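You operate a simulated robot arm through the tools that you are given. There is no shell and no other tool.

Carry out the task below with a simulated robot arm. There is one attempt and no reset: what you move stays moved.

JOB
Load roll 57 into the tape feeder and feed one 9 cm strip.
Fine: lay the square cover on the long mat meanwhile; it goes back over the roll before feeding.

The check looks at the end state, three seconds after you hand in, the way a careful person would. Anything else that was tipped, shoved, dropped, spilled or broken makes it a failure. A push-on lid holds only when it is set on centred and level and pressed home; a screw cap is set on level and turned clockwise until tight.

ROBOT AND FRAMES
A 7-joint arm with a two-finger parallel gripper, fixed in place. Base frame: the origin is at the foot of the arm, x ahead of it, y to its left, z up; the work surface is at about z = 0.84. Readings come in m, degrees, newtons and seconds.
Its first joint turns from -166.0 to 166.0 degrees. Payload 1.57 kg.
The TCP is the grasp point between the finger pads, 0.03 m short of the fingertips. In the tool frame z runs along the fingers and y along their closing line. Largest opening 0.08 m; finger width 0.017, thickness 0.012; the body of the gripper, 0.04 by 0.082 m, starts 0.08 m behind the TCP.
Orientation is told as [roll, pitch, yaw] about the base's x, y, z axes, in that order, counted from this pose: with the fingers straight down and closing along the base's y, the tool's x points along the base's -x, its y along +y and its z along -z.

CONTROLS
- The arm moves only by the tool play_rows. Its argument "deltas" is one flat list of numbers, 6 for each row, row after row: the shift along the tool's x, y, z in cm, then the turn, a rotation vector about the tool's x, y, z in degrees. In form: [x, y, z, ax, ay, az, x, y, z, ax, ay, az, ...]. A call has 1 to 20 rows; each row is the pose to reach, as a shift and turn from the pose commanded when the call began, along the tool's axes at that moment. "claw" is the gripper command, from -1 (shut) to 1 (fully open), values between in proportion, set as the call begins (left out, the last holds). Each row takes 0.2 s and may step no farther than 0.05 m and 8.6 degrees from the row before; otherwise, or with a gripper value out of range, the whole call is refused. Where a pose cannot be reached the arm comes as near as it can. A force on the tool above 40 N (or 10 N above the force at the start of the call, whichever is more), or a blocked arm, ends the call early, and 0.2 s more pass. The fingers move at their own pace (about 0.153 m/s each) and stop on an object; they squeeze with about 39 N. The grip force told is the motor's: it shows also when the fingers shut on nothing. Time passes only in rows, and 0.2 s behind the last, so rows that repeat a pose let the fingers close. The reply holds the time, the measured pose of the TCP, the force on the tool along the base axes, the opening and the grip force, in the units named above and with some noise, with the torque about the TCP (base axes, N m) and any sound that the robot's microphone picked up, and new pictures: "pictures" is both (left out), scene, wrist or none.
- Cameras (640 x 400 px; columns grow to the right, rows downward): "scene" is fixed at [0.2222, 0.6482, 1.573]; the picture's right is [-0.10, -1.00, 0.00], its down [-0.92, 0.09, -0.39] and it looks along [0.39, -0.04, -0.92] (base axes); focal length 350 px, centre (320, 200). "wrist" rides on the gripper at [0.072, -0.007, -0.122] in the tool frame; the picture's right is [0.09, 1.00, 0.00], its down [-0.84, 0.08, -0.54] and it looks along [-0.54, 0.05, 0.84] (tool axes); focal length 238 px, centre (320, 200). There is no depth. A picture from a camera that has moved, and an enlarged one, comes with that camera's place and axes in the base frame and with its lens.
- zoom(camera, box): a new picture of the part [left, top, right, bottom] of that camera's present view, enlarged. It takes no simulated time.
- hand_in(): hands the job in; it is judged then, once.

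Nothing tells you positions but the pictures and the camera data. Unless the task says otherwise, let go and move clear before handing in.

The tools are called after "Request:" as a command line: name --argument value ..., lists and objects as JSON in quotes. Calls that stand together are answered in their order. play_rows: Moves the arm, as the interface text tells. Its arguments: {"type":"object","properties":{"deltas":{"type":"array","items":{"type":"number"}},"claw":{"type":"number"},"pictures":{"type":"string","enum":["both","scene","wrist","none"]}},"required":["deltas"]} The other tools are called the same way: zoom (camera, box) takes an enlarged picture of a part of a camera's view; hand_in () hands the job in.

At the start:

```text
time: 0.0
tool_pos: [0.4431, 0.4387, 1.1297]
ee_rot: [-0.1, 0.0, 0.0]
contact_force: [-0.3, -0.6, 0.7]
ft_torque: [-0.02, 0.0, 0.0]
opening: 0.0801
grip_force: 0.1
```

scene: 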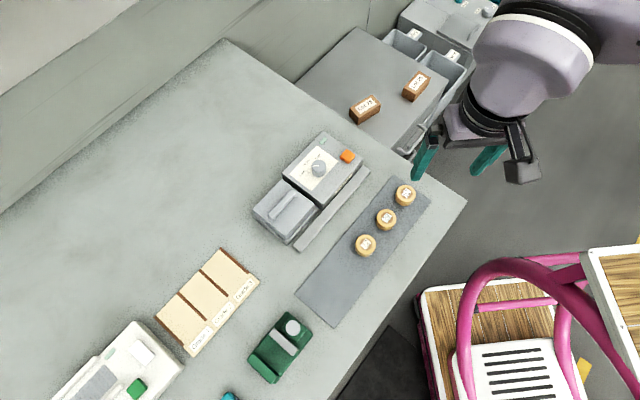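
wrist: 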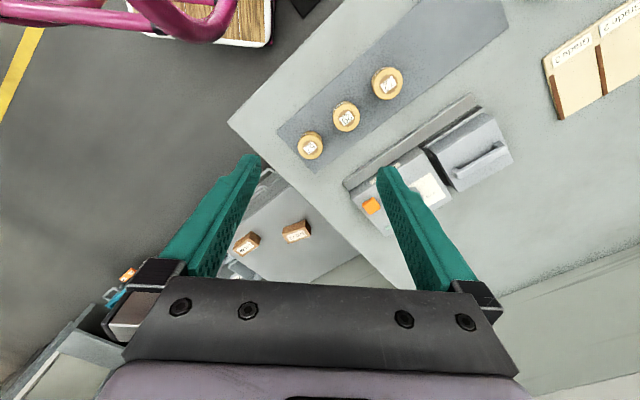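

I see a tape feeder (grey, with a square cover with a handle, a dial and an orange button) beside a long dark mat holding three rolls. I'll zoom in to read the labels and dial before moving.

Request:
zoom --camera "scene" --box '[240, 120, 380, 260]'

Request:
zoom --camera "scene" --box '[340, 170, 440, 270]'

Request:
zoom --camera "wrist" --box '[270, 40, 520, 240]'

Request:
zoom --camera "scene" --box '[0, 220, 340, 400]'

```text
2.86 times, centred on (310, 190) of scene
camera zoom: at [0.2222, 0.6482, 1.573], right [-0.1, -1.0, 0.0], down [-0.92, 0.09, -0.39], along [0.39, -0.04, -0.92], focal length 1000 px, centre (349, 229)
```

zoom: 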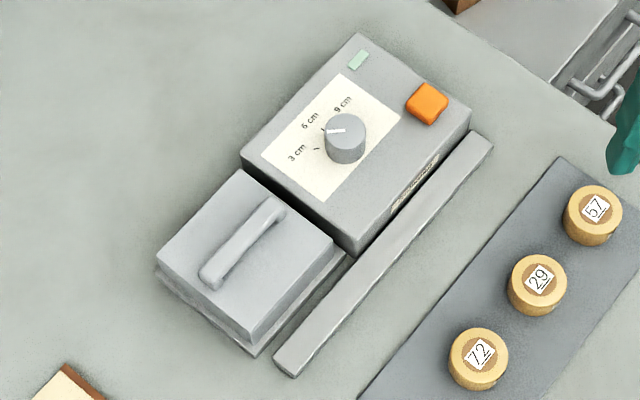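

```text
4.00 times, centred on (390, 220) of scene
camera zoom: at [0.2222, 0.6482, 1.573], right [-0.1, -1.0, 0.0], down [-0.92, 0.09, -0.39], along [0.39, -0.04, -0.92], focal length 1401 px, centre (40, 120)
```

zoom: 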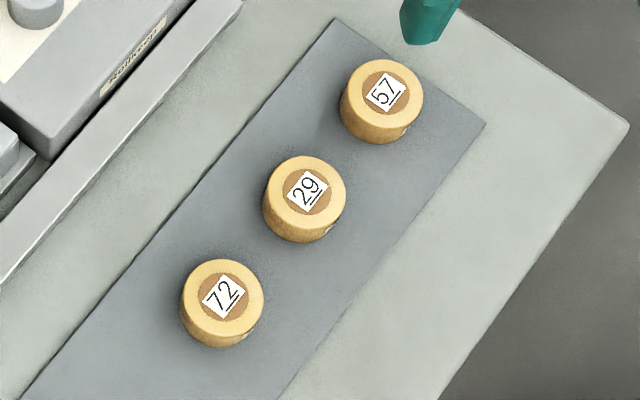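

```text
2.00 times, centred on (395, 140) of wrist
camera zoom: at [0.371, 0.4328, 1.2502], right [-0.09, 1.0, 0.0], down [0.84, 0.08, 0.54], along [0.54, 0.05, -0.84], focal length 477 px, centre (170, 320)
```

zoom: 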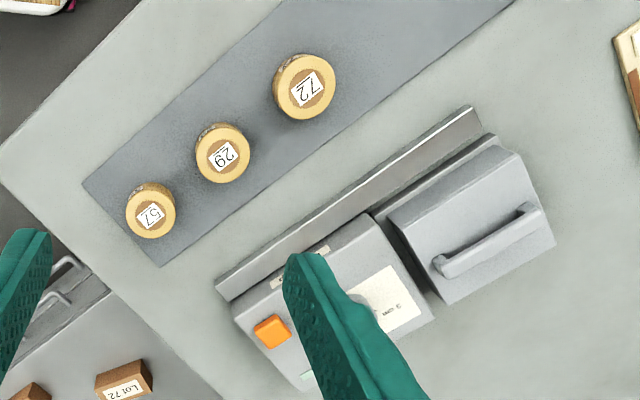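

```text
1.88 times, centred on (170, 310) of scene
camera zoom: at [0.2222, 0.6482, 1.573], right [-0.1, -1.0, 0.0], down [-0.92, 0.09, -0.39], along [0.39, -0.04, -0.92], focal length 659 px, centre (602, -7)
```

zoom: 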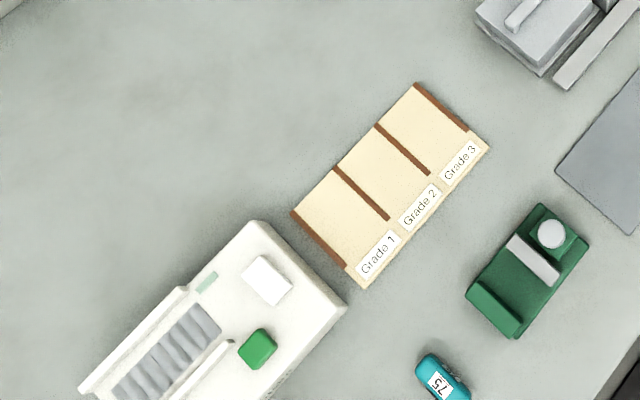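

The three rolls stand on the dark mat: 57 at about (0.515, 0.428), 29 at (0.464, 0.481) and 72 at (0.41, 0.534). The feeder cover, with its bar handle running along about -45°, is near (0.494, 0.698). I'll move above the cover, turn 45° and look closer.

Request:
play_rows --deltas '[-0.7, 3.7, 0.4, 0, 0, 6.43, -1.4, 7.4, 0.8, 0, 0, 12.86, -2.1, 11.1, 1.2, 0, 0, 19.29, -2.8, 14.8, 1.7, 0, 0, 25.71, -3.5, 18.5, 2.1, 0, 0, 32.14, -4.2, 22.2, 2.6, 0, 0, 38.57, -5.1, 25.9, 3, 0, 0, 45, -5.1, 25.9, 3, 0, 0, 45]' --claw 1

Request:
zoom --camera "scene" --box '[290, 130, 370, 180]'

```text
time: 1.8
tool_pos: [0.4742, 0.6769, 1.0981]
ee_rot: [0.0, -0.1, -45.1]
contact_force: [0.9, 0.3, -0.7]
ft_torque: [-0.03, 0.05, 0.0]
opening: 0.08
grip_force: 0.0
out of reach, approached as far as the arm can: row 7, 8
camera wrist: at [0.4179, 0.7241, 1.2189], right [0.64, 0.77, 0.0], down [0.65, -0.54, 0.54], along [0.42, -0.35, -0.84], focal length 238 px, centre (320, 200)
```

scene: 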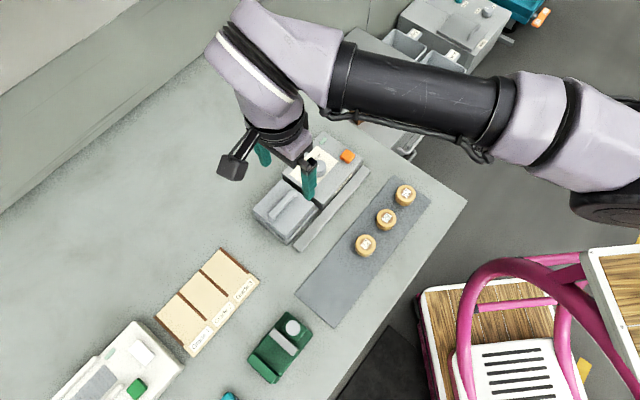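
wrist: 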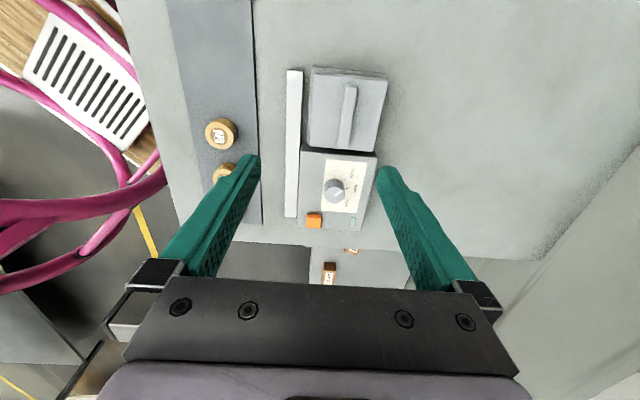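

```text
8.00 times, centred on (330, 155) of scene
camera zoom: at [0.2222, 0.6482, 1.573], right [-0.1, -1.0, 0.0], down [-0.92, 0.09, -0.39], along [0.39, -0.04, -0.92], focal length 2801 px, centre (240, 560)
```

zoom: 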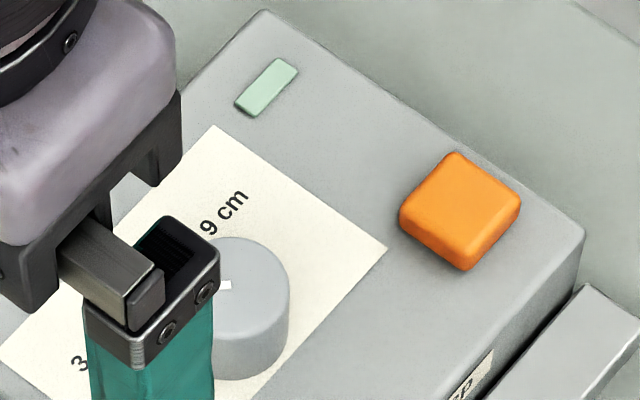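

The arm is near its high-altitude reach limit here, but the wrist camera shows the whole feeder. I'll zoom in to fix the cover handle, dial and button positions.

Request:
zoom --camera "wrist" --box '[270, 50, 410, 160]'

Request:
zoom --camera "wrist" --box '[280, 140, 400, 240]'

Request:
zoom --camera "scene" --box '[245, 165, 345, 255]'

```text
3.64 times, centred on (340, 105) of wrist
camera zoom: at [0.4179, 0.7241, 1.2189], right [0.64, 0.77, 0.0], down [0.65, -0.54, 0.54], along [0.42, -0.35, -0.84], focal length 867 px, centre (247, 546)
```

zoom: 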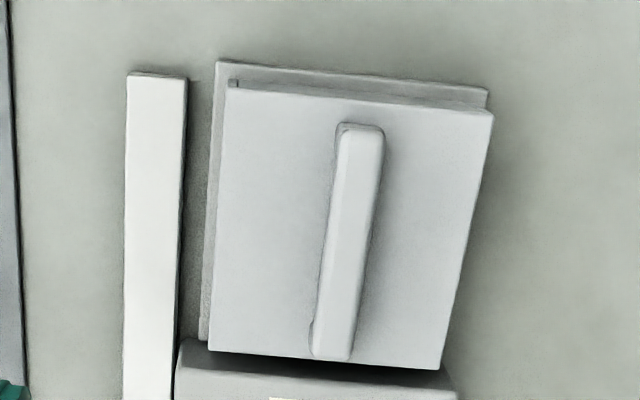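

```text
4.00 times, centred on (340, 190) of wrist
camera zoom: at [0.4179, 0.7241, 1.2189], right [0.64, 0.77, 0.0], down [0.65, -0.54, 0.54], along [0.42, -0.35, -0.84], focal length 953 px, centre (240, 240)
```

zoom: 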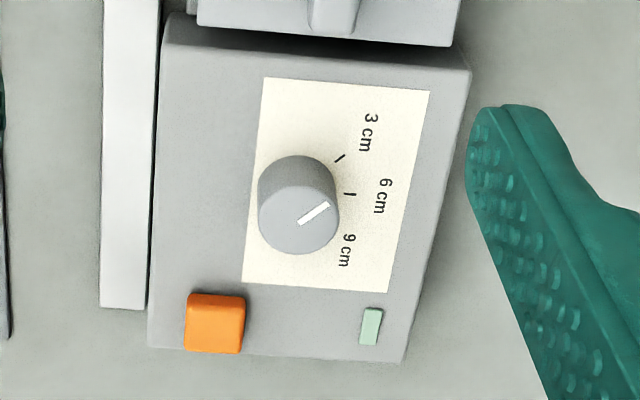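

```text
4.44 times, centred on (295, 210) of scene
camera zoom: at [0.2222, 0.6482, 1.573], right [-0.1, -1.0, 0.0], down [-0.92, 0.09, -0.39], along [0.39, -0.04, -0.92], focal length 1556 px, centre (431, 156)
```

zoom: 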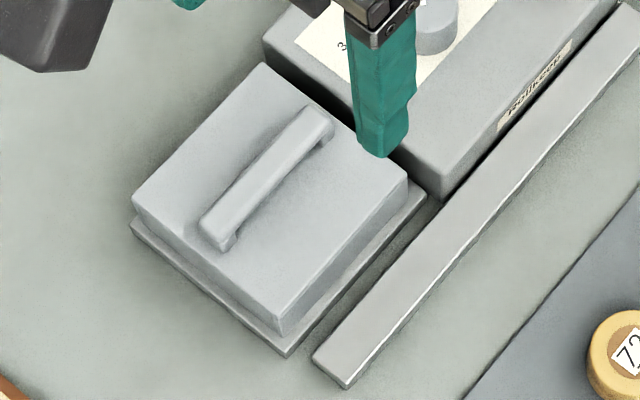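

The pointer is at 3 cm and will need a clockwise turn of about 80–90° to reach 9 cm. The handle runs parallel to the mat, near (0.496, 0.702). I'll come straight down a bit first, where reach is better, and check the pose.

Request:
play_rows --deltas '[0, 0, 2, 0, 0, 0, 0, 0, 4, 0, 0, 0, 0, 0, 6, 0, 0, 0, 0, 0, 6, 0, 0, 0]' --claw 1

```text
time: 2.8
tool_pos: [0.4741, 0.6782, 1.0391]
ee_rot: [0.0, 0.0, -44.9]
contact_force: [0.4, -0.1, 0.5]
ft_torque: [0.05, -0.01, 0.01]
opening: 0.08
grip_force: 0.1
camera wrist: at [0.4179, 0.7244, 1.1595], right [0.64, 0.77, 0.0], down [0.65, -0.54, 0.54], along [0.42, -0.35, -0.84], focal length 238 px, centre (320, 200)
```

scene: 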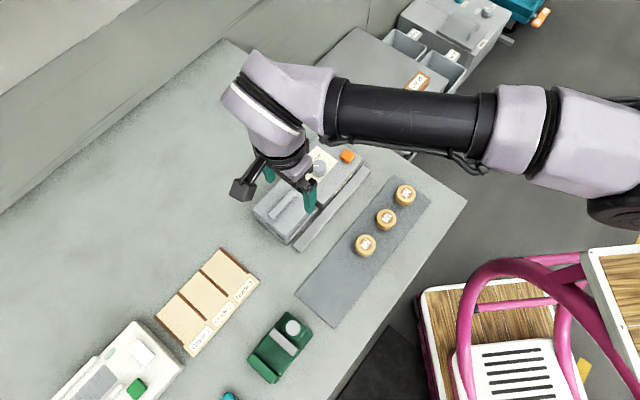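
wrist: 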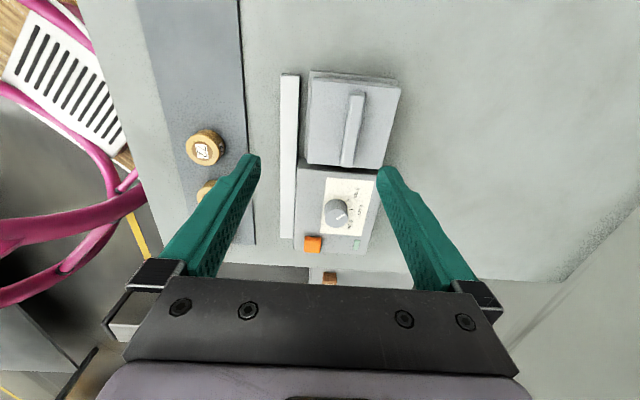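

I'm at (0.474, 0.678, 1.039), and the handle is offset mainly along the closing direction. I'll zoom for precise handle ends.

Request:
zoom --camera "wrist" --box '[275, 60, 425, 180]'

Request:
zoom --camera "wrist" --box '[280, 160, 400, 260]'

```text
3.33 times, centred on (350, 120) of wrist
camera zoom: at [0.4179, 0.7244, 1.1595], right [0.64, 0.77, 0.0], down [0.65, -0.54, 0.54], along [0.42, -0.35, -0.84], focal length 794 px, centre (220, 467)
```

zoom: 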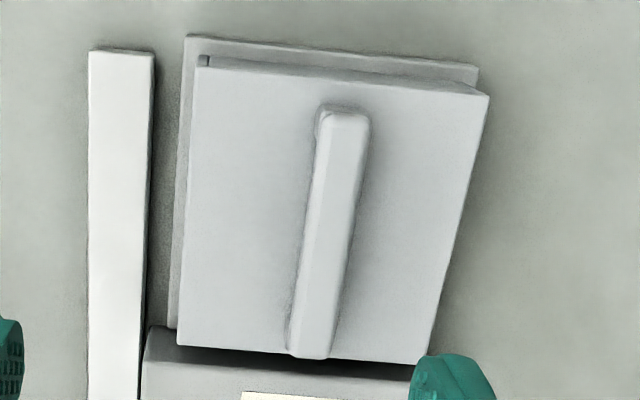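

```text
4.00 times, centred on (340, 210) of wrist
camera zoom: at [0.4179, 0.7244, 1.1595], right [0.64, 0.77, 0.0], down [0.65, -0.54, 0.54], along [0.42, -0.35, -0.84], focal length 953 px, centre (240, 160)
```

zoom: 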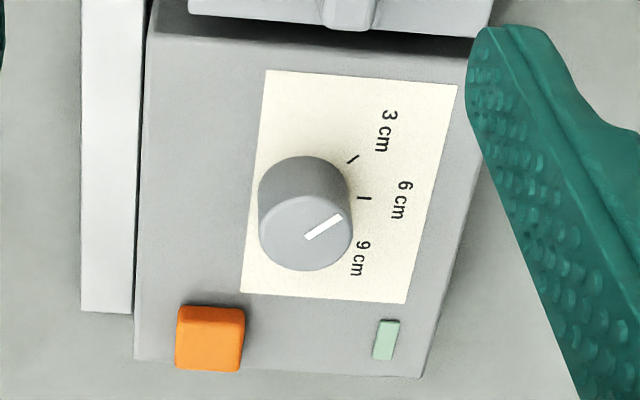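

The handle centre works out at about (0.498, 0.700), with its top near z ≈ 0.915 and its long axis at about -45°. I'll shift 3.2 cm in the closing direction and come down to z ≈ 0.98, just above the handle, to check the straddle.

Request:
play_rows --deltas '[-0.05, 1.1, 1.5, 0, 0, 0, -0.1, 2.2, 3.0, 0, 0, 0, -0.15, 3.2, 4.5, 0, 0, 0, -0.15, 3.2, 5.9, 0, 0, 0, -0.15, 3.2, 5.9, 0, 0, 0]' --claw 1

Request:
zoom --camera "wrist" --box '[200, 50, 440, 200]'

Request:
zoom --camera "scene" --box '[220, 140, 340, 260]'

```text
time: 4.0
tool_pos: [0.4868, 0.6818, 0.9789]
ee_rot: [0.0, 0.0, -44.9]
contact_force: [-1.1, 0.3, -0.4]
ft_torque: [0.0, 0.0, 0.01]
opening: 0.0798
grip_force: 0.0
out of reach, approached as far as the arm can: row 2, 3, 4, 5
camera wrist: at [0.4311, 0.7292, 1.1003], right [0.64, 0.77, 0.0], down [0.65, -0.54, 0.54], along [0.42, -0.35, -0.84], focal length 238 px, centre (320, 200)
```

scene: 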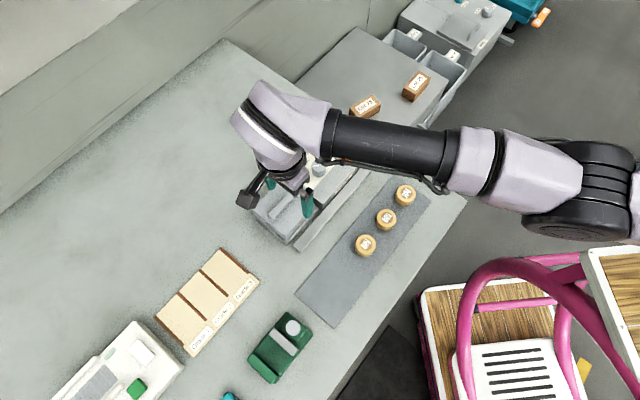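
wrist: 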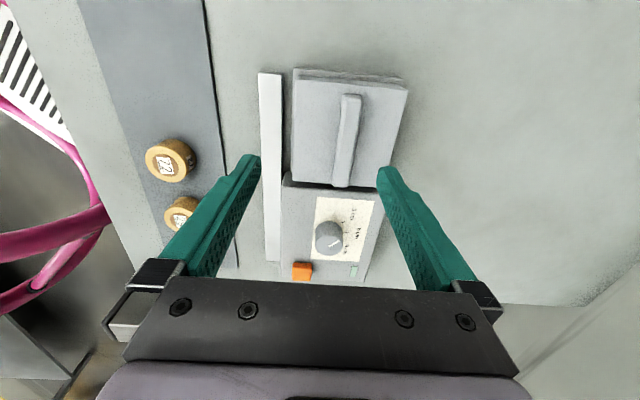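

```text
2.67 times, centred on (320, 125) of wrist
camera zoom: at [0.4311, 0.7292, 1.1003], right [0.64, 0.77, 0.0], down [0.65, -0.54, 0.54], along [0.42, -0.35, -0.84], focal length 636 px, centre (320, 400)
```

zoom: 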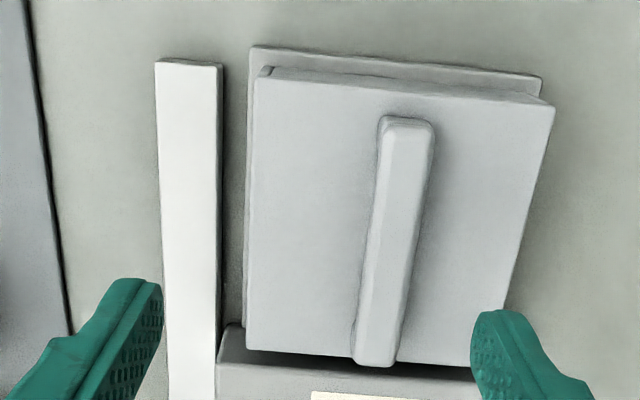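

```text
3.33 times, centred on (280, 200) of scene
camera zoom: at [0.2222, 0.6482, 1.573], right [-0.1, -1.0, 0.0], down [-0.92, 0.09, -0.39], along [0.39, -0.04, -0.92], focal length 1167 px, centre (453, 200)
```

zoom: 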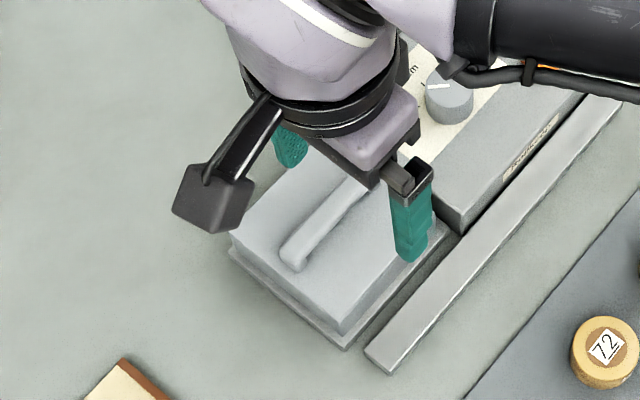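

The arm stops about 2 cm short of the handle at this wrist yaw, with radius about 0.84. I'll raise slightly and turn the wrist back toward yaw 0 while asking for the handle position, to learn whether yaw is what limits the reach.

Request:
play_rows --deltas '[0.1, 0.5, -1, 0, 0, -7.5, 0.2, 1.0, -2, 0, 0, -15, 0.3, 1.5, -2, 0, 0, -22.5, 0.4, 2.0, -2, 0, 0, -30, 0.5, 2.1, -2, 0, 0, -37.5, 0.5, 2.1, -2, 0, 0, -45, 0.5, 2.1, -2, 0, 0, -45]' --claw 1

```text
time: 5.6
tool_pos: [0.4815, 0.6858, 0.9984]
ee_rot: [-0.1, 0.1, 0.0]
contact_force: [-0.4, 0.4, 0.5]
ft_torque: [-0.03, 0.0, 0.0]
opening: 0.0801
grip_force: 0.0
out of reach, approached as far as the arm can: row 1, 2, 3, 4, 5, 6, 7
camera wrist: at [0.4085, 0.6793, 1.121], right [-0.09, 1.0, 0.0], down [0.84, 0.08, 0.54], along [0.54, 0.05, -0.84], focal length 238 px, centre (320, 200)
```

scene: 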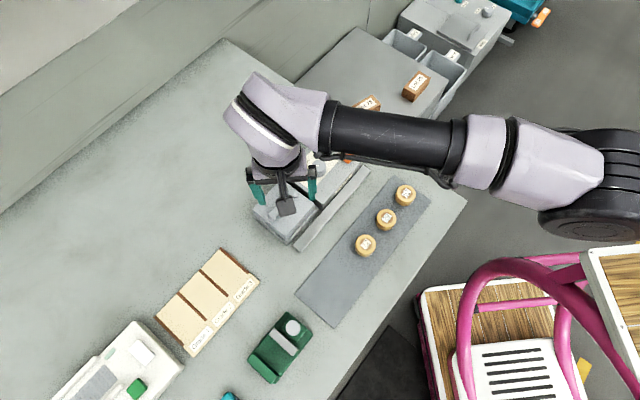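
wrist: 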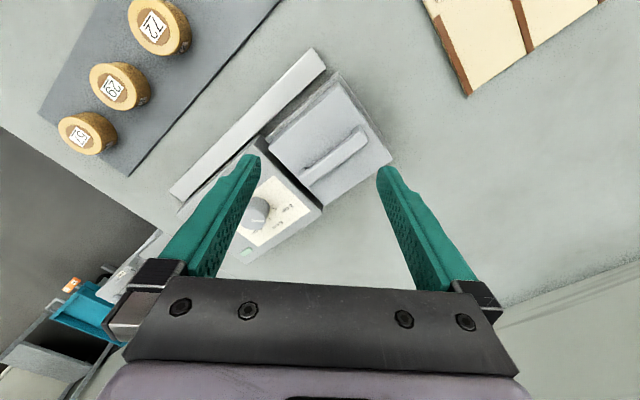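

Yaw makes no difference; the stop is at a radius of about 0.838 m. I'll test the reach at another azimuth, at a safe height over the feeder, to see whether the arm's posture is the limit.

Request:
play_rows --deltas '[-2.2, -2.9, 0, 0, 0, 0, -4.4, -5.8, 0, 0, 0, 0, -6.6, -8.7, 0, 0, 0, 0, -8.8, -11.6, 0, 0, 0, 0, -11.1, -9.3, 0, 0, 0, 0, -13.4, -7.0, 0, 0, 0, 0, -15.8, -4.6, 0, 0, 0, 0, -15.8, -4.6, 0, 0, 0, 0]' --claw 1

```text
time: 7.4
tool_pos: [0.6217, 0.6244, 0.9974]
ee_rot: [0.0, 0.0, 0.1]
contact_force: [-0.1, 0.5, -0.1]
ft_torque: [-0.01, -0.01, -0.02]
opening: 0.0802
grip_force: 0.1
out of reach, approached as far as the arm can: row 7, 8
camera wrist: at [0.5495, 0.6165, 1.1201], right [-0.09, 1.0, 0.0], down [0.84, 0.08, 0.54], along [0.54, 0.05, -0.84], focal length 238 px, centre (320, 200)
```

scene: 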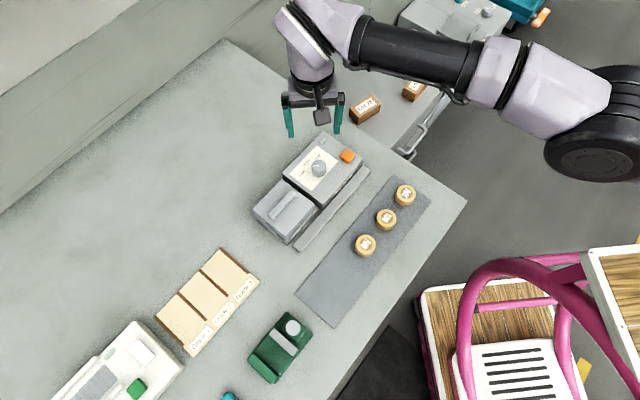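
wrist: 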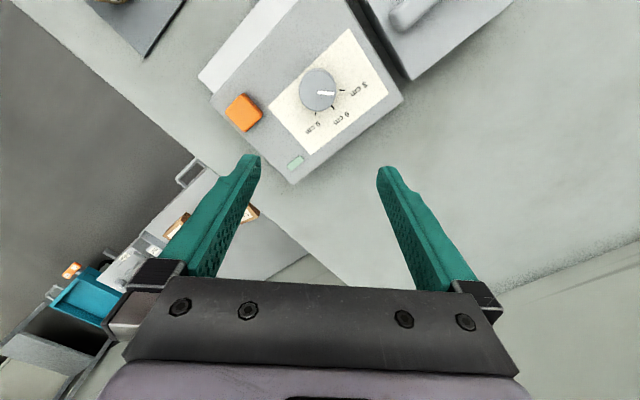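

Here the arm reached a radius of 0.881, so the earlier stop depended on posture. I'll use this view for the dial, and then try reaching the handle from this side.

Request:
zoom --camera "wrist" --box '[210, 0, 450, 200]'

Request:
zoom --camera "scene" --box '[280, 130, 370, 190]'

Request:
play_rows --deltas '[2, 1, 0, 0, 0, 0, 4, 2.2, 0, 0, 0, 0, 6, 3.4, 0, 0, 0, 0, 8, 4.6, 0, 0, 0, 0, 10, 5.9, 0, 0, 0, 0, 12.3, 7.5, 0, 0, 0, 0, 12.3, 7.5, 0, 0, 0, 0]' --claw 1

```text
2.00 times, centred on (330, 100) of wrist
camera zoom: at [0.5495, 0.6165, 1.1201], right [-0.09, 1.0, 0.0], down [0.84, 0.08, 0.54], along [0.54, 0.05, -0.84], focal length 477 px, centre (300, 400)
```

zoom: 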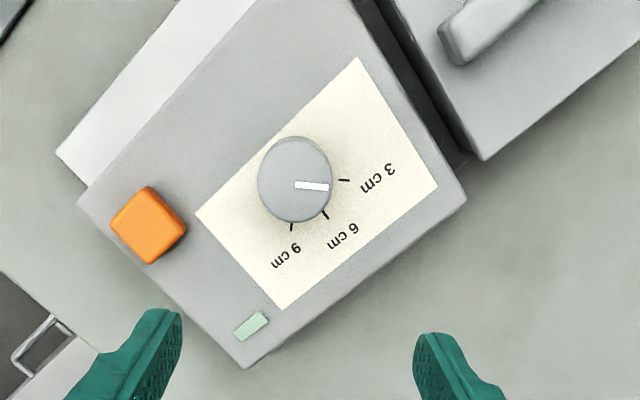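

```text
6.67 times, centred on (325, 160) of scene
camera zoom: at [0.2222, 0.6482, 1.573], right [-0.1, -1.0, 0.0], down [-0.92, 0.09, -0.39], along [0.39, -0.04, -0.92], focal length 2334 px, centre (287, 467)
```

zoom: 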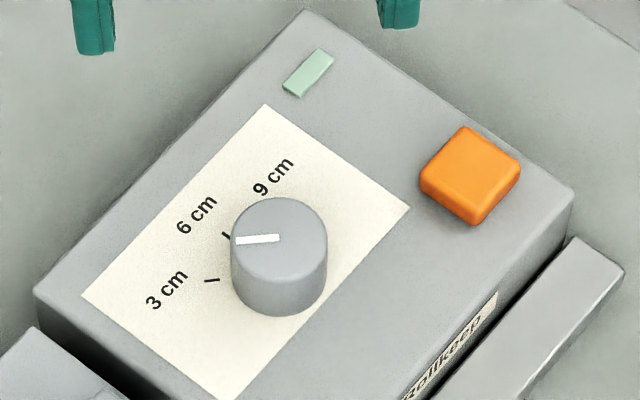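

```text
time: 9.0
tool_pos: [0.4842, 0.6853, 0.9992]
ee_rot: [0.0, 0.0, -0.1]
contact_force: [0.7, -0.3, -0.2]
ft_torque: [0.05, -0.04, -0.04]
opening: 0.0798
grip_force: 0.0
out of reach, approached as far as the arm can: row 3, 4, 5, 6, 7
camera wrist: at [0.4109, 0.6786, 1.1204], right [-0.09, 1.0, 0.0], down [0.84, 0.08, 0.54], along [0.54, 0.05, -0.84], focal length 238 px, centre (320, 200)
```

scene: 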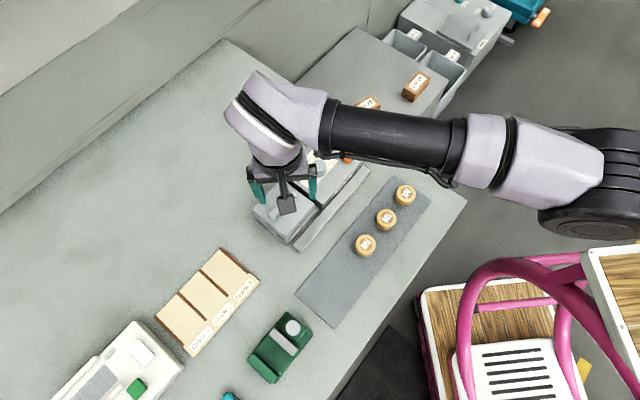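
wrist: 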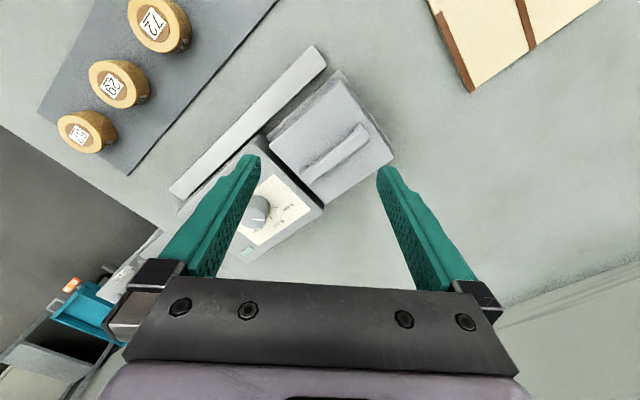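

The dial clearly points at the 3 cm tick, and 9 cm is about 90° clockwise seen from above. The reach limit varies with azimuth, so I'll probe farther left at a safe height to understand it.

Request:
play_rows --deltas '[3, 2.5, 0, 0, 0, 0, 6, 5, 0, 0, 0, 0, 9, 7.5, 0, 0, 0, 0, 11.2, 11.2, 0, 0, 0, 0, 11.2, 11.2, 0, 0, 0, 0]' --claw 1 --pictures "scene"

```text
time: 10.2
tool_pos: [0.3739, 0.7138, 1.0029]
ee_rot: [0.0, 0.0, 0.0]
contact_force: [-0.1, -0.7, 1.1]
ft_torque: [0.05, 0.01, 0.01]
opening: 0.0801
grip_force: 0.0
out of reach, approached as far as the arm can: row 1, 2, 3, 4, 5
```

scene: 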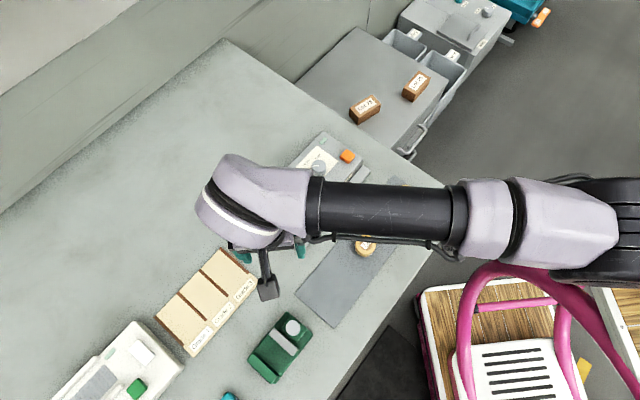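

The reach data fit a pivot about 0.255 m ahead of the frame origin with a horizontal reach of about 0.725 m, so the cover lies roughly 1.5 cm beyond straight-down reach. Leaning the fingers along the handle's own axis keeps the pads flat on it and gains reach, so I'll go back to yaw -45 and test a 12° lean above the cover.

Request:
play_rows --deltas '[-1.7, -0.6, 0, 0, 0, 7.5, -3.4, -1.3, 0, 0, 0, 15, -5.1, -1.9, 0, 0, 0, 22.5, -6.8, -2.6, 0, 0, 0, 30, -8.5, -3.2, 0, 0, 0, 37.5, -10, -3.8, 0, 0, 0, 45, -10, -3.8, 0, 0, 0, 45]' --claw 1 --pictures "none"

Request:
play_rows --deltas '[0, 0, 0, 0, 6, 0, 0, 0, 0, 0, 12, 0, 0.2, 1.5, 0, 0, 12, 0, 0.2, 3.2, 0, 0, 12, 0, 0.2, 3.2, 0, 0, 12, 0]' --claw 1

```text
time: 11.8
tool_pos: [0.4731, 0.6768, 0.9997]
ee_rot: [0.0, 0.0, -45.1]
contact_force: [-0.2, -0.6, -0.8]
ft_torque: [0.0, 0.0, -0.02]
opening: 0.0798
grip_force: 0.0
```

```text
time: 13.0
tool_pos: [0.4943, 0.7006, 1.0004]
ee_rot: [0.0, 12.1, -45.0]
contact_force: [0.0, -0.6, -1.1]
ft_torque: [-0.05, 0.0, 0.0]
opening: 0.0799
grip_force: 0.1
camera wrist: at [0.4584, 0.7268, 1.134], right [0.64, 0.77, 0.02], down [0.71, -0.6, 0.36], along [0.29, -0.21, -0.93], focal length 238 px, centre (320, 200)
```

scene: 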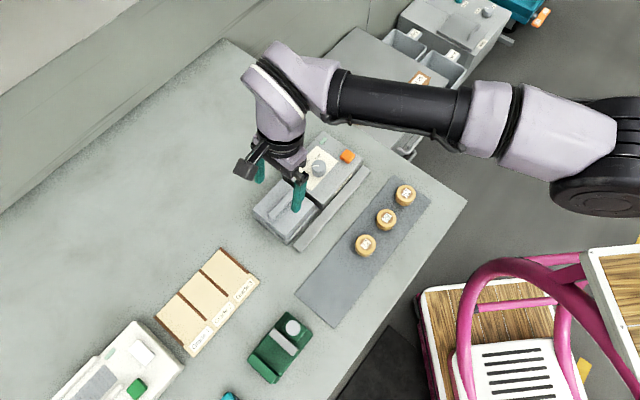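
wrist: 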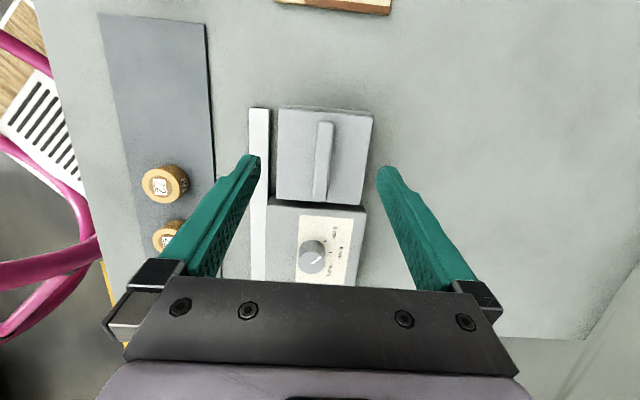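

The 12° lean works: the TCP reached (0.494, 0.701, 1.000) without a reach warning. I'll zoom to locate the handle precisely from here.

Request:
zoom --camera "wrist" --box '[240, 90, 400, 210]'

Request:
zoom --camera "scene" --box '[240, 160, 340, 250]'

```text
3.33 times, centred on (320, 150) of wrist
camera zoom: at [0.4584, 0.7268, 1.134], right [0.64, 0.77, 0.02], down [0.71, -0.6, 0.36], along [0.29, -0.21, -0.93], focal length 794 px, centre (320, 367)
```

zoom: 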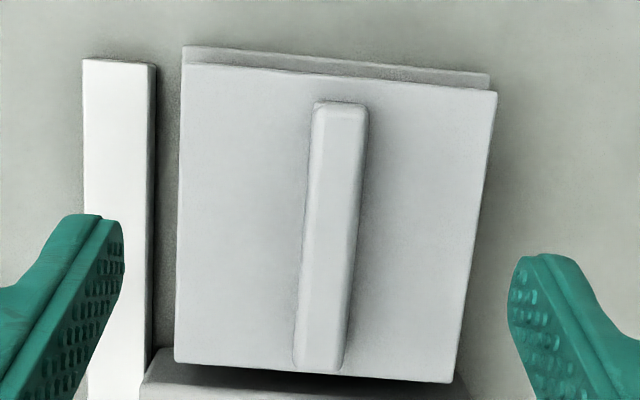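

```text
4.44 times, centred on (290, 205) of scene
camera zoom: at [0.2222, 0.6482, 1.573], right [-0.1, -1.0, 0.0], down [-0.92, 0.09, -0.39], along [0.39, -0.04, -0.92], focal length 1556 px, centre (453, 178)
```

zoom: 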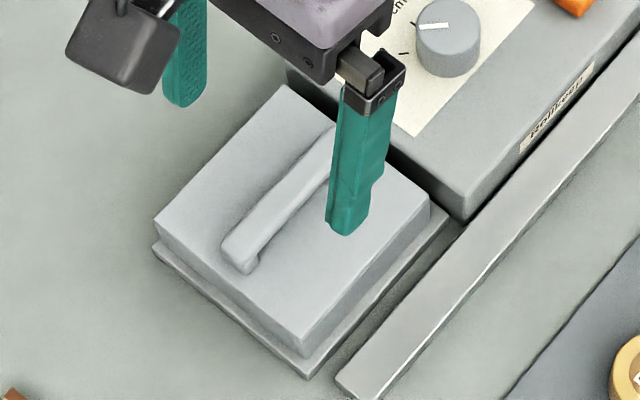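

The handle is centred about 4 mm farther along the closing direction, with its top near z ≈ 0.905 and the cover top near 0.89. I'll shift and descend straight down to z ≈ 0.935, fingers open on either side of the handle.

Request:
play_rows --deltas '[-0.416, 0.4, 1.956, 0, 0, 0, -0.832, 0.4, 3.912, 0, 0, 0, -1.248, 0.4, 5.869, 0, 0, 0, -1.352, 0.4, 6.357, 0, 0, 0, -1.352, 0.4, 6.357, 0, 0, 0]' --claw 1

Request:
zoom --camera "wrist" --box '[220, 80, 420, 220]'

Request:
zoom --camera "scene" --box '[240, 160, 340, 250]'

```text
time: 14.2
tool_pos: [0.4984, 0.701, 0.9346]
ee_rot: [0.0, 11.9, -45.0]
contact_force: [0.4, 0.2, 0.1]
ft_torque: [-0.02, -0.03, 0.05]
opening: 0.0801
grip_force: 0.0
camera wrist: at [0.4609, 0.7276, 1.0682], right [0.64, 0.77, 0.02], down [0.71, -0.6, 0.36], along [0.29, -0.21, -0.93], focal length 238 px, centre (320, 200)
```

scene: 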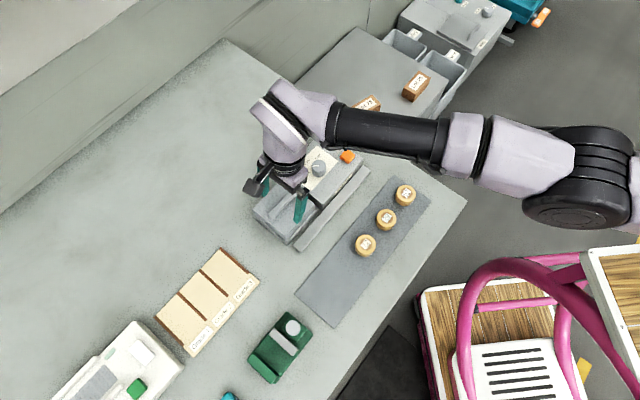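
wrist: 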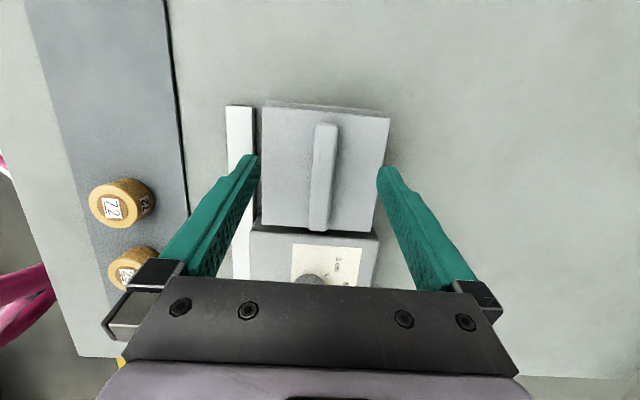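

```text
2.86 times, centred on (320, 150) of wrist
camera zoom: at [0.4609, 0.7276, 1.0682], right [0.64, 0.77, 0.02], down [0.71, -0.6, 0.36], along [0.29, -0.21, -0.93], focal length 681 px, centre (320, 343)
```

zoom: 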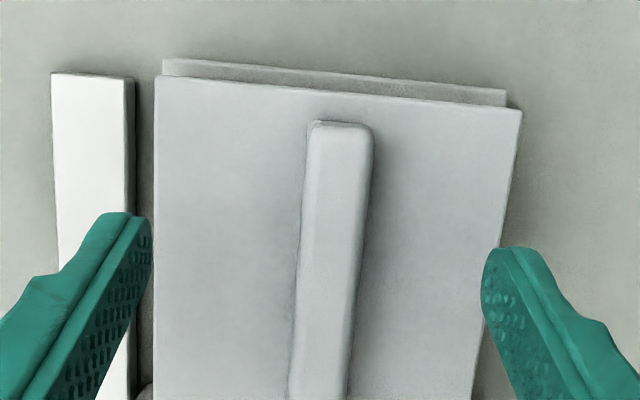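

```text
4.44 times, centred on (290, 205) of scene
camera zoom: at [0.2222, 0.6482, 1.573], right [-0.1, -1.0, 0.0], down [-0.92, 0.09, -0.39], along [0.39, -0.04, -0.92], focal length 1556 px, centre (453, 178)
```

zoom: 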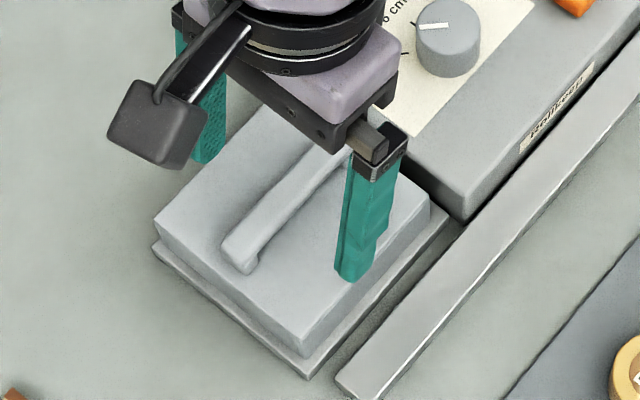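

The fingers straddle the handle, with the handle about 2.5 mm right of centre. I'll correct that and descend in small steps while watching the force.

Request:
play_rows --deltas '[-0.062, 0.25, 0.293, 0, 0, 0, -0.125, 0.25, 0.587, 0, 0, 0, -0.166, 0.25, 0.782, 0, 0, 0, -0.166, 0.25, 0.782, 0, 0, 0]' --claw 1

Request:
zoom --camera "wrist" --box '[220, 80, 420, 220]'

Request:
zoom --camera "scene" --box '[270, 180, 330, 240]'

```text
time: 15.2
tool_pos: [0.4947, 0.7009, 0.9278]
ee_rot: [0.0, 12.0, -45.0]
contact_force: [0.9, -0.2, 0.3]
ft_torque: [-0.02, 0.03, 0.03]
opening: 0.0803
grip_force: 0.1
out of reach, approached as far as the arm can: row 1, 2, 3, 4
camera wrist: at [0.4586, 0.7276, 1.0608], right [0.64, 0.77, 0.02], down [0.71, -0.6, 0.36], along [0.28, -0.21, -0.93], focal length 238 px, centre (320, 200)
```

scene: 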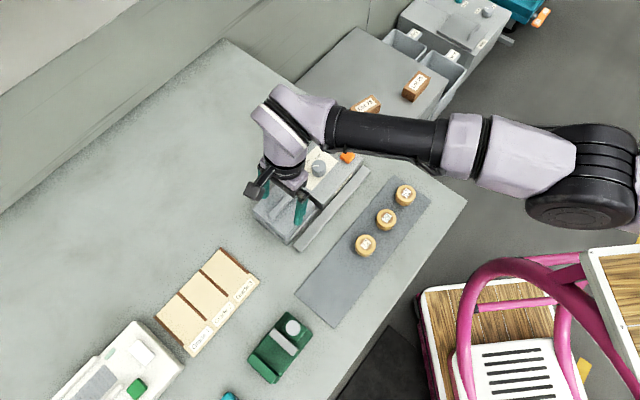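
wrist: 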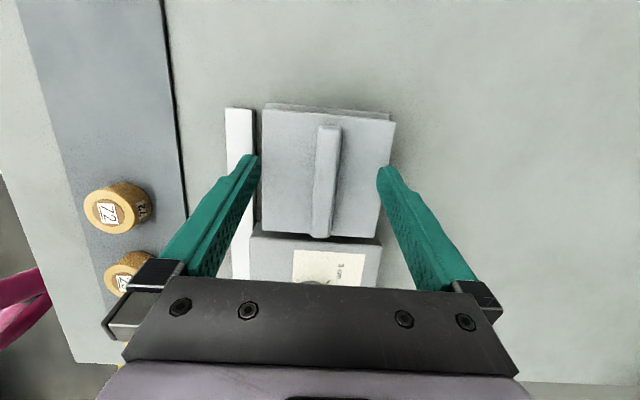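

```text
2.86 times, centred on (320, 150) of wrist
camera zoom: at [0.4586, 0.7276, 1.0608], right [0.64, 0.77, 0.02], down [0.71, -0.6, 0.36], along [0.28, -0.21, -0.93], focal length 681 px, centre (320, 343)
```

zoom: 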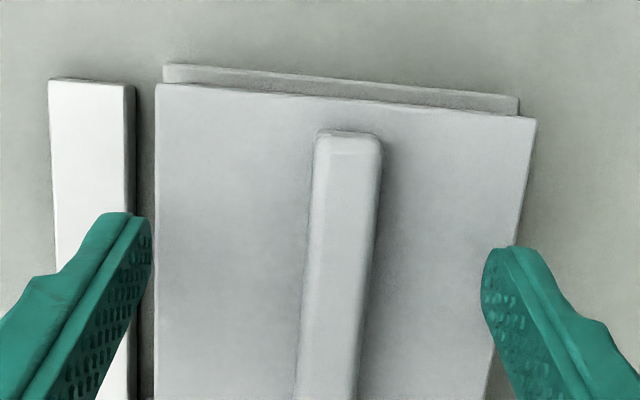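

```text
6.67 times, centred on (300, 210) of scene
camera zoom: at [0.2222, 0.6482, 1.573], right [-0.1, -1.0, 0.0], down [-0.92, 0.09, -0.39], along [0.39, -0.04, -0.92], focal length 2334 px, centre (453, 133)
```

zoom: 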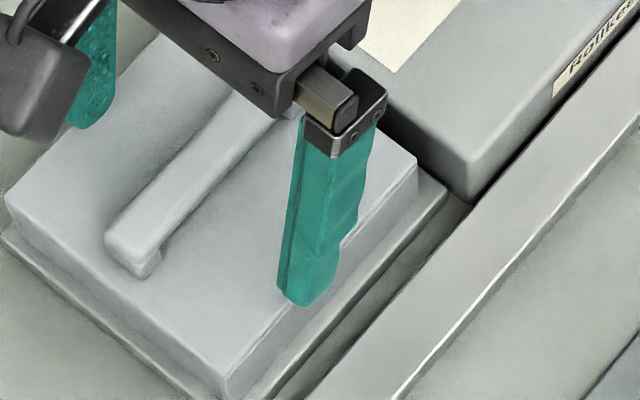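

With a 12° lean it is just out of reach at this height, about 5 mm short. I'll rise a little, lean to 20°, and come down again slightly toward the dial-side part of the handle.

Request:
play_rows --deltas '[-0.127, 0.15, -0.845, 0, 3, 0, -0.275, 0.3, -1.592, 0, 6, 0, -0.617, 0.45, -1.665, 0, 8, 0, -0.825, 0.45, -0.687, 0, 8, 0, -0.929, 0.45, -0.198, 0, 8, 0, -0.929, 0.45, -0.198, 0, 8, 0]' --claw 1

Request:
zoom --camera "wrist" --box '[220, 80, 420, 220]'

Request:
zoom --camera "scene" --box '[270, 180, 330, 240]'

```text
time: 16.6
tool_pos: [0.5051, 0.6964, 0.9284]
ee_rot: [0.0, 20.0, -44.9]
contact_force: [0.4, 1.2, 0.0]
ft_torque: [0.01, -0.03, 0.01]
opening: 0.08
grip_force: 0.0
camera wrist: at [0.4813, 0.7102, 1.0661], right [0.64, 0.77, 0.03], down [0.74, -0.63, 0.22], along [0.19, -0.12, -0.97], focal length 238 px, centre (320, 200)
```

scene: 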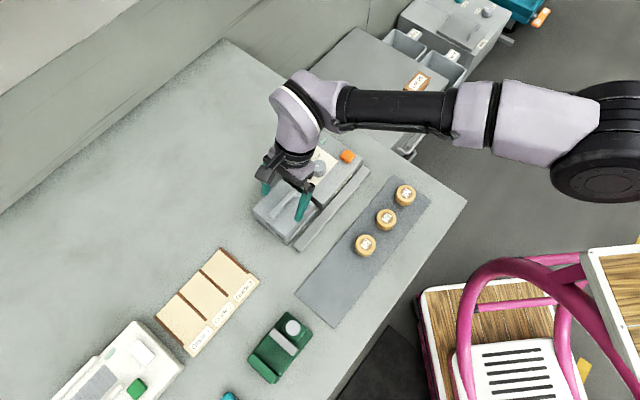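
wrist: 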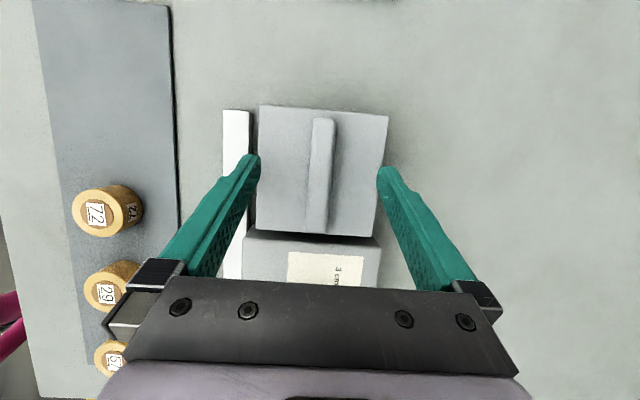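

```text
2.86 times, centred on (320, 150) of wrist
camera zoom: at [0.4813, 0.7102, 1.0661], right [0.64, 0.77, 0.03], down [0.74, -0.63, 0.22], along [0.19, -0.12, -0.97], focal length 681 px, centre (320, 343)
```

zoom: 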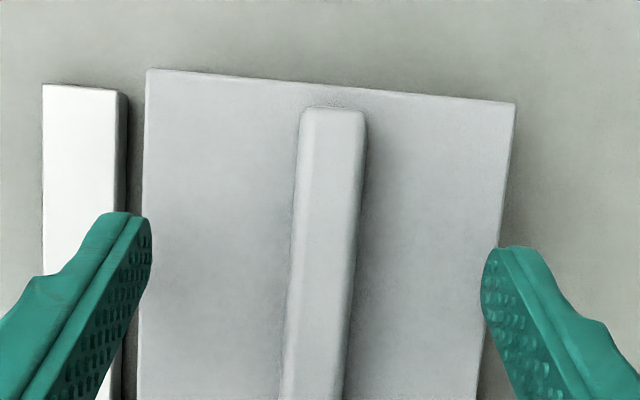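

```text
6.67 times, centred on (300, 210) of scene
camera zoom: at [0.2222, 0.6482, 1.573], right [-0.1, -1.0, 0.0], down [-0.92, 0.09, -0.39], along [0.39, -0.04, -0.92], focal length 2334 px, centre (453, 133)
```

zoom: 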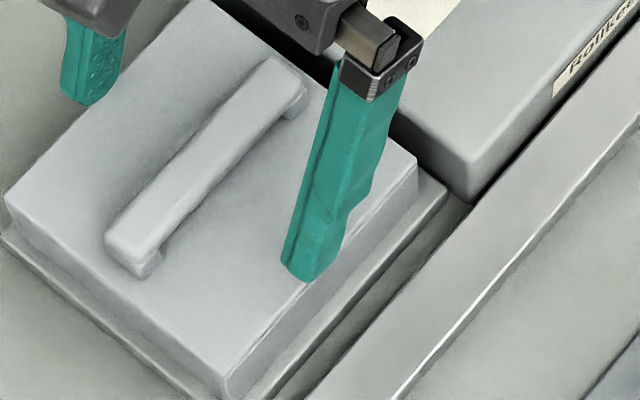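

The 20° lean gives enough reach, and the handle is within about 1 mm of centre. I'll narrow the fingers to 4 cm and creep down toward the cover top.

Request:
play_rows --deltas '[0, 0.1, 0, 0, 0, 0, 0, 0.1, 0, 0, 0, 0, -0.068, 0.1, 0.188, 0, 0, 0, -0.137, 0.1, 0.376, 0, 0, 0, -0.171, 0.1, 0.47, 0, 0, 0, -0.171, 0.1, 0.47, 0, 0, 0]' --claw 0

Request:
zoom --camera "wrist" --box '[220, 80, 420, 220]'

Request:
zoom --camera "scene" --box '[270, 180, 330, 240]'

```text
time: 18.0
tool_pos: [0.5052, 0.6971, 0.9225]
ee_rot: [0.0, 20.0, -45.0]
contact_force: [0.5, 0.8, 0.5]
ft_torque: [-0.02, 0.0, 0.02]
opening: 0.04
grip_force: 0.0
camera wrist: at [0.4822, 0.711, 1.061], right [0.64, 0.77, 0.03], down [0.74, -0.63, 0.22], along [0.19, -0.12, -0.97], focal length 238 px, centre (320, 200)
```

scene: 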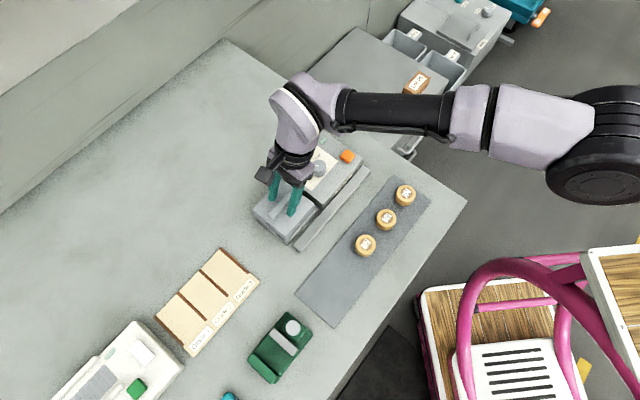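
wrist: 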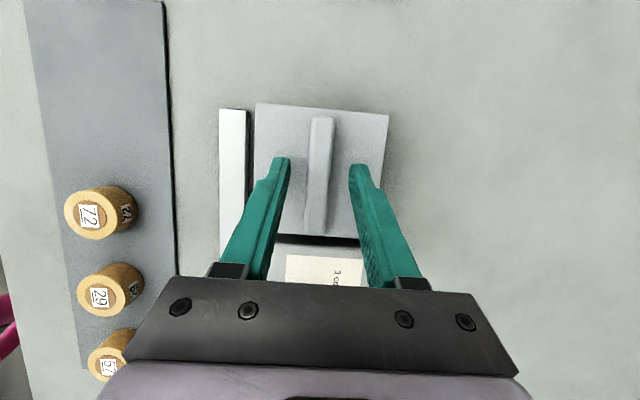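

```text
2.86 times, centred on (320, 150) of wrist
camera zoom: at [0.4822, 0.711, 1.061], right [0.64, 0.77, 0.03], down [0.74, -0.63, 0.22], along [0.19, -0.12, -0.97], focal length 681 px, centre (320, 343)
```

zoom: 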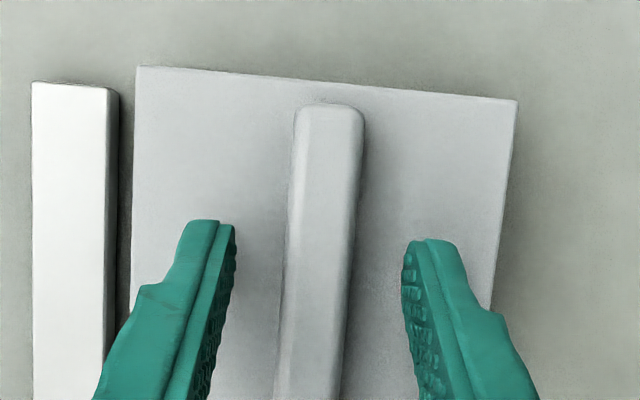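

```text
6.67 times, centred on (300, 210) of scene
camera zoom: at [0.2222, 0.6482, 1.573], right [-0.1, -1.0, 0.0], down [-0.92, 0.09, -0.39], along [0.39, -0.04, -0.92], focal length 2334 px, centre (453, 133)
```

zoom: 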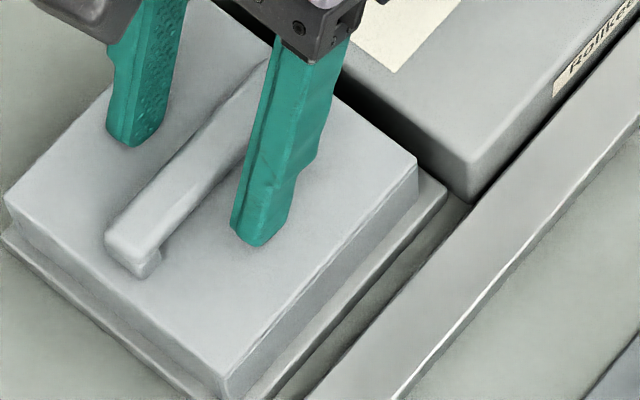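

No contact yet and the fingers are centred around the handle. I'll creep down another 4 mm.

Request:
play_rows --deltas '[-0.034, 0, 0.094, 0, 0, 0, -0.068, 0, 0.188, 0, 0, 0, -0.103, 0, 0.282, 0, 0, 0, -0.137, 0, 0.376, 0, 0, 0, -0.137, 0, 0.376, 0, 0, 0]' --claw 0 --pictures "none"

Request:
zoom --camera "scene" --box '[270, 180, 330, 240]'

```text
time: 19.2
tool_pos: [0.5039, 0.6976, 0.9177]
ee_rot: [0.1, 19.9, -45.0]
contact_force: [-1.0, 0.3, 0.0]
ft_torque: [0.0, 0.0, 0.0]
opening: 0.04
grip_force: 0.1
```

```text
6.67 times, centred on (300, 210) of scene
camera zoom: at [0.2222, 0.6482, 1.573], right [-0.1, -1.0, 0.0], down [-0.92, 0.09, -0.39], along [0.39, -0.04, -0.92], focal length 2334 px, centre (453, 133)
```

zoom: 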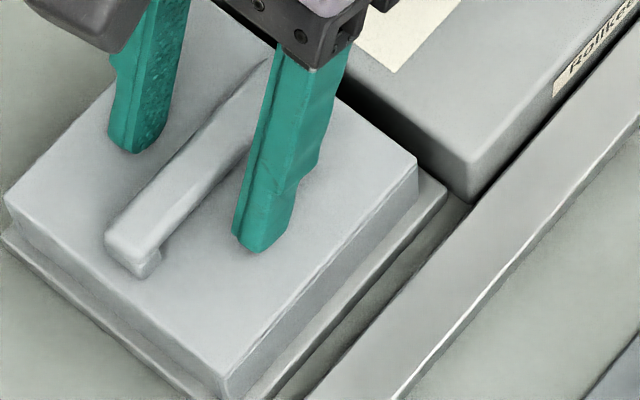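

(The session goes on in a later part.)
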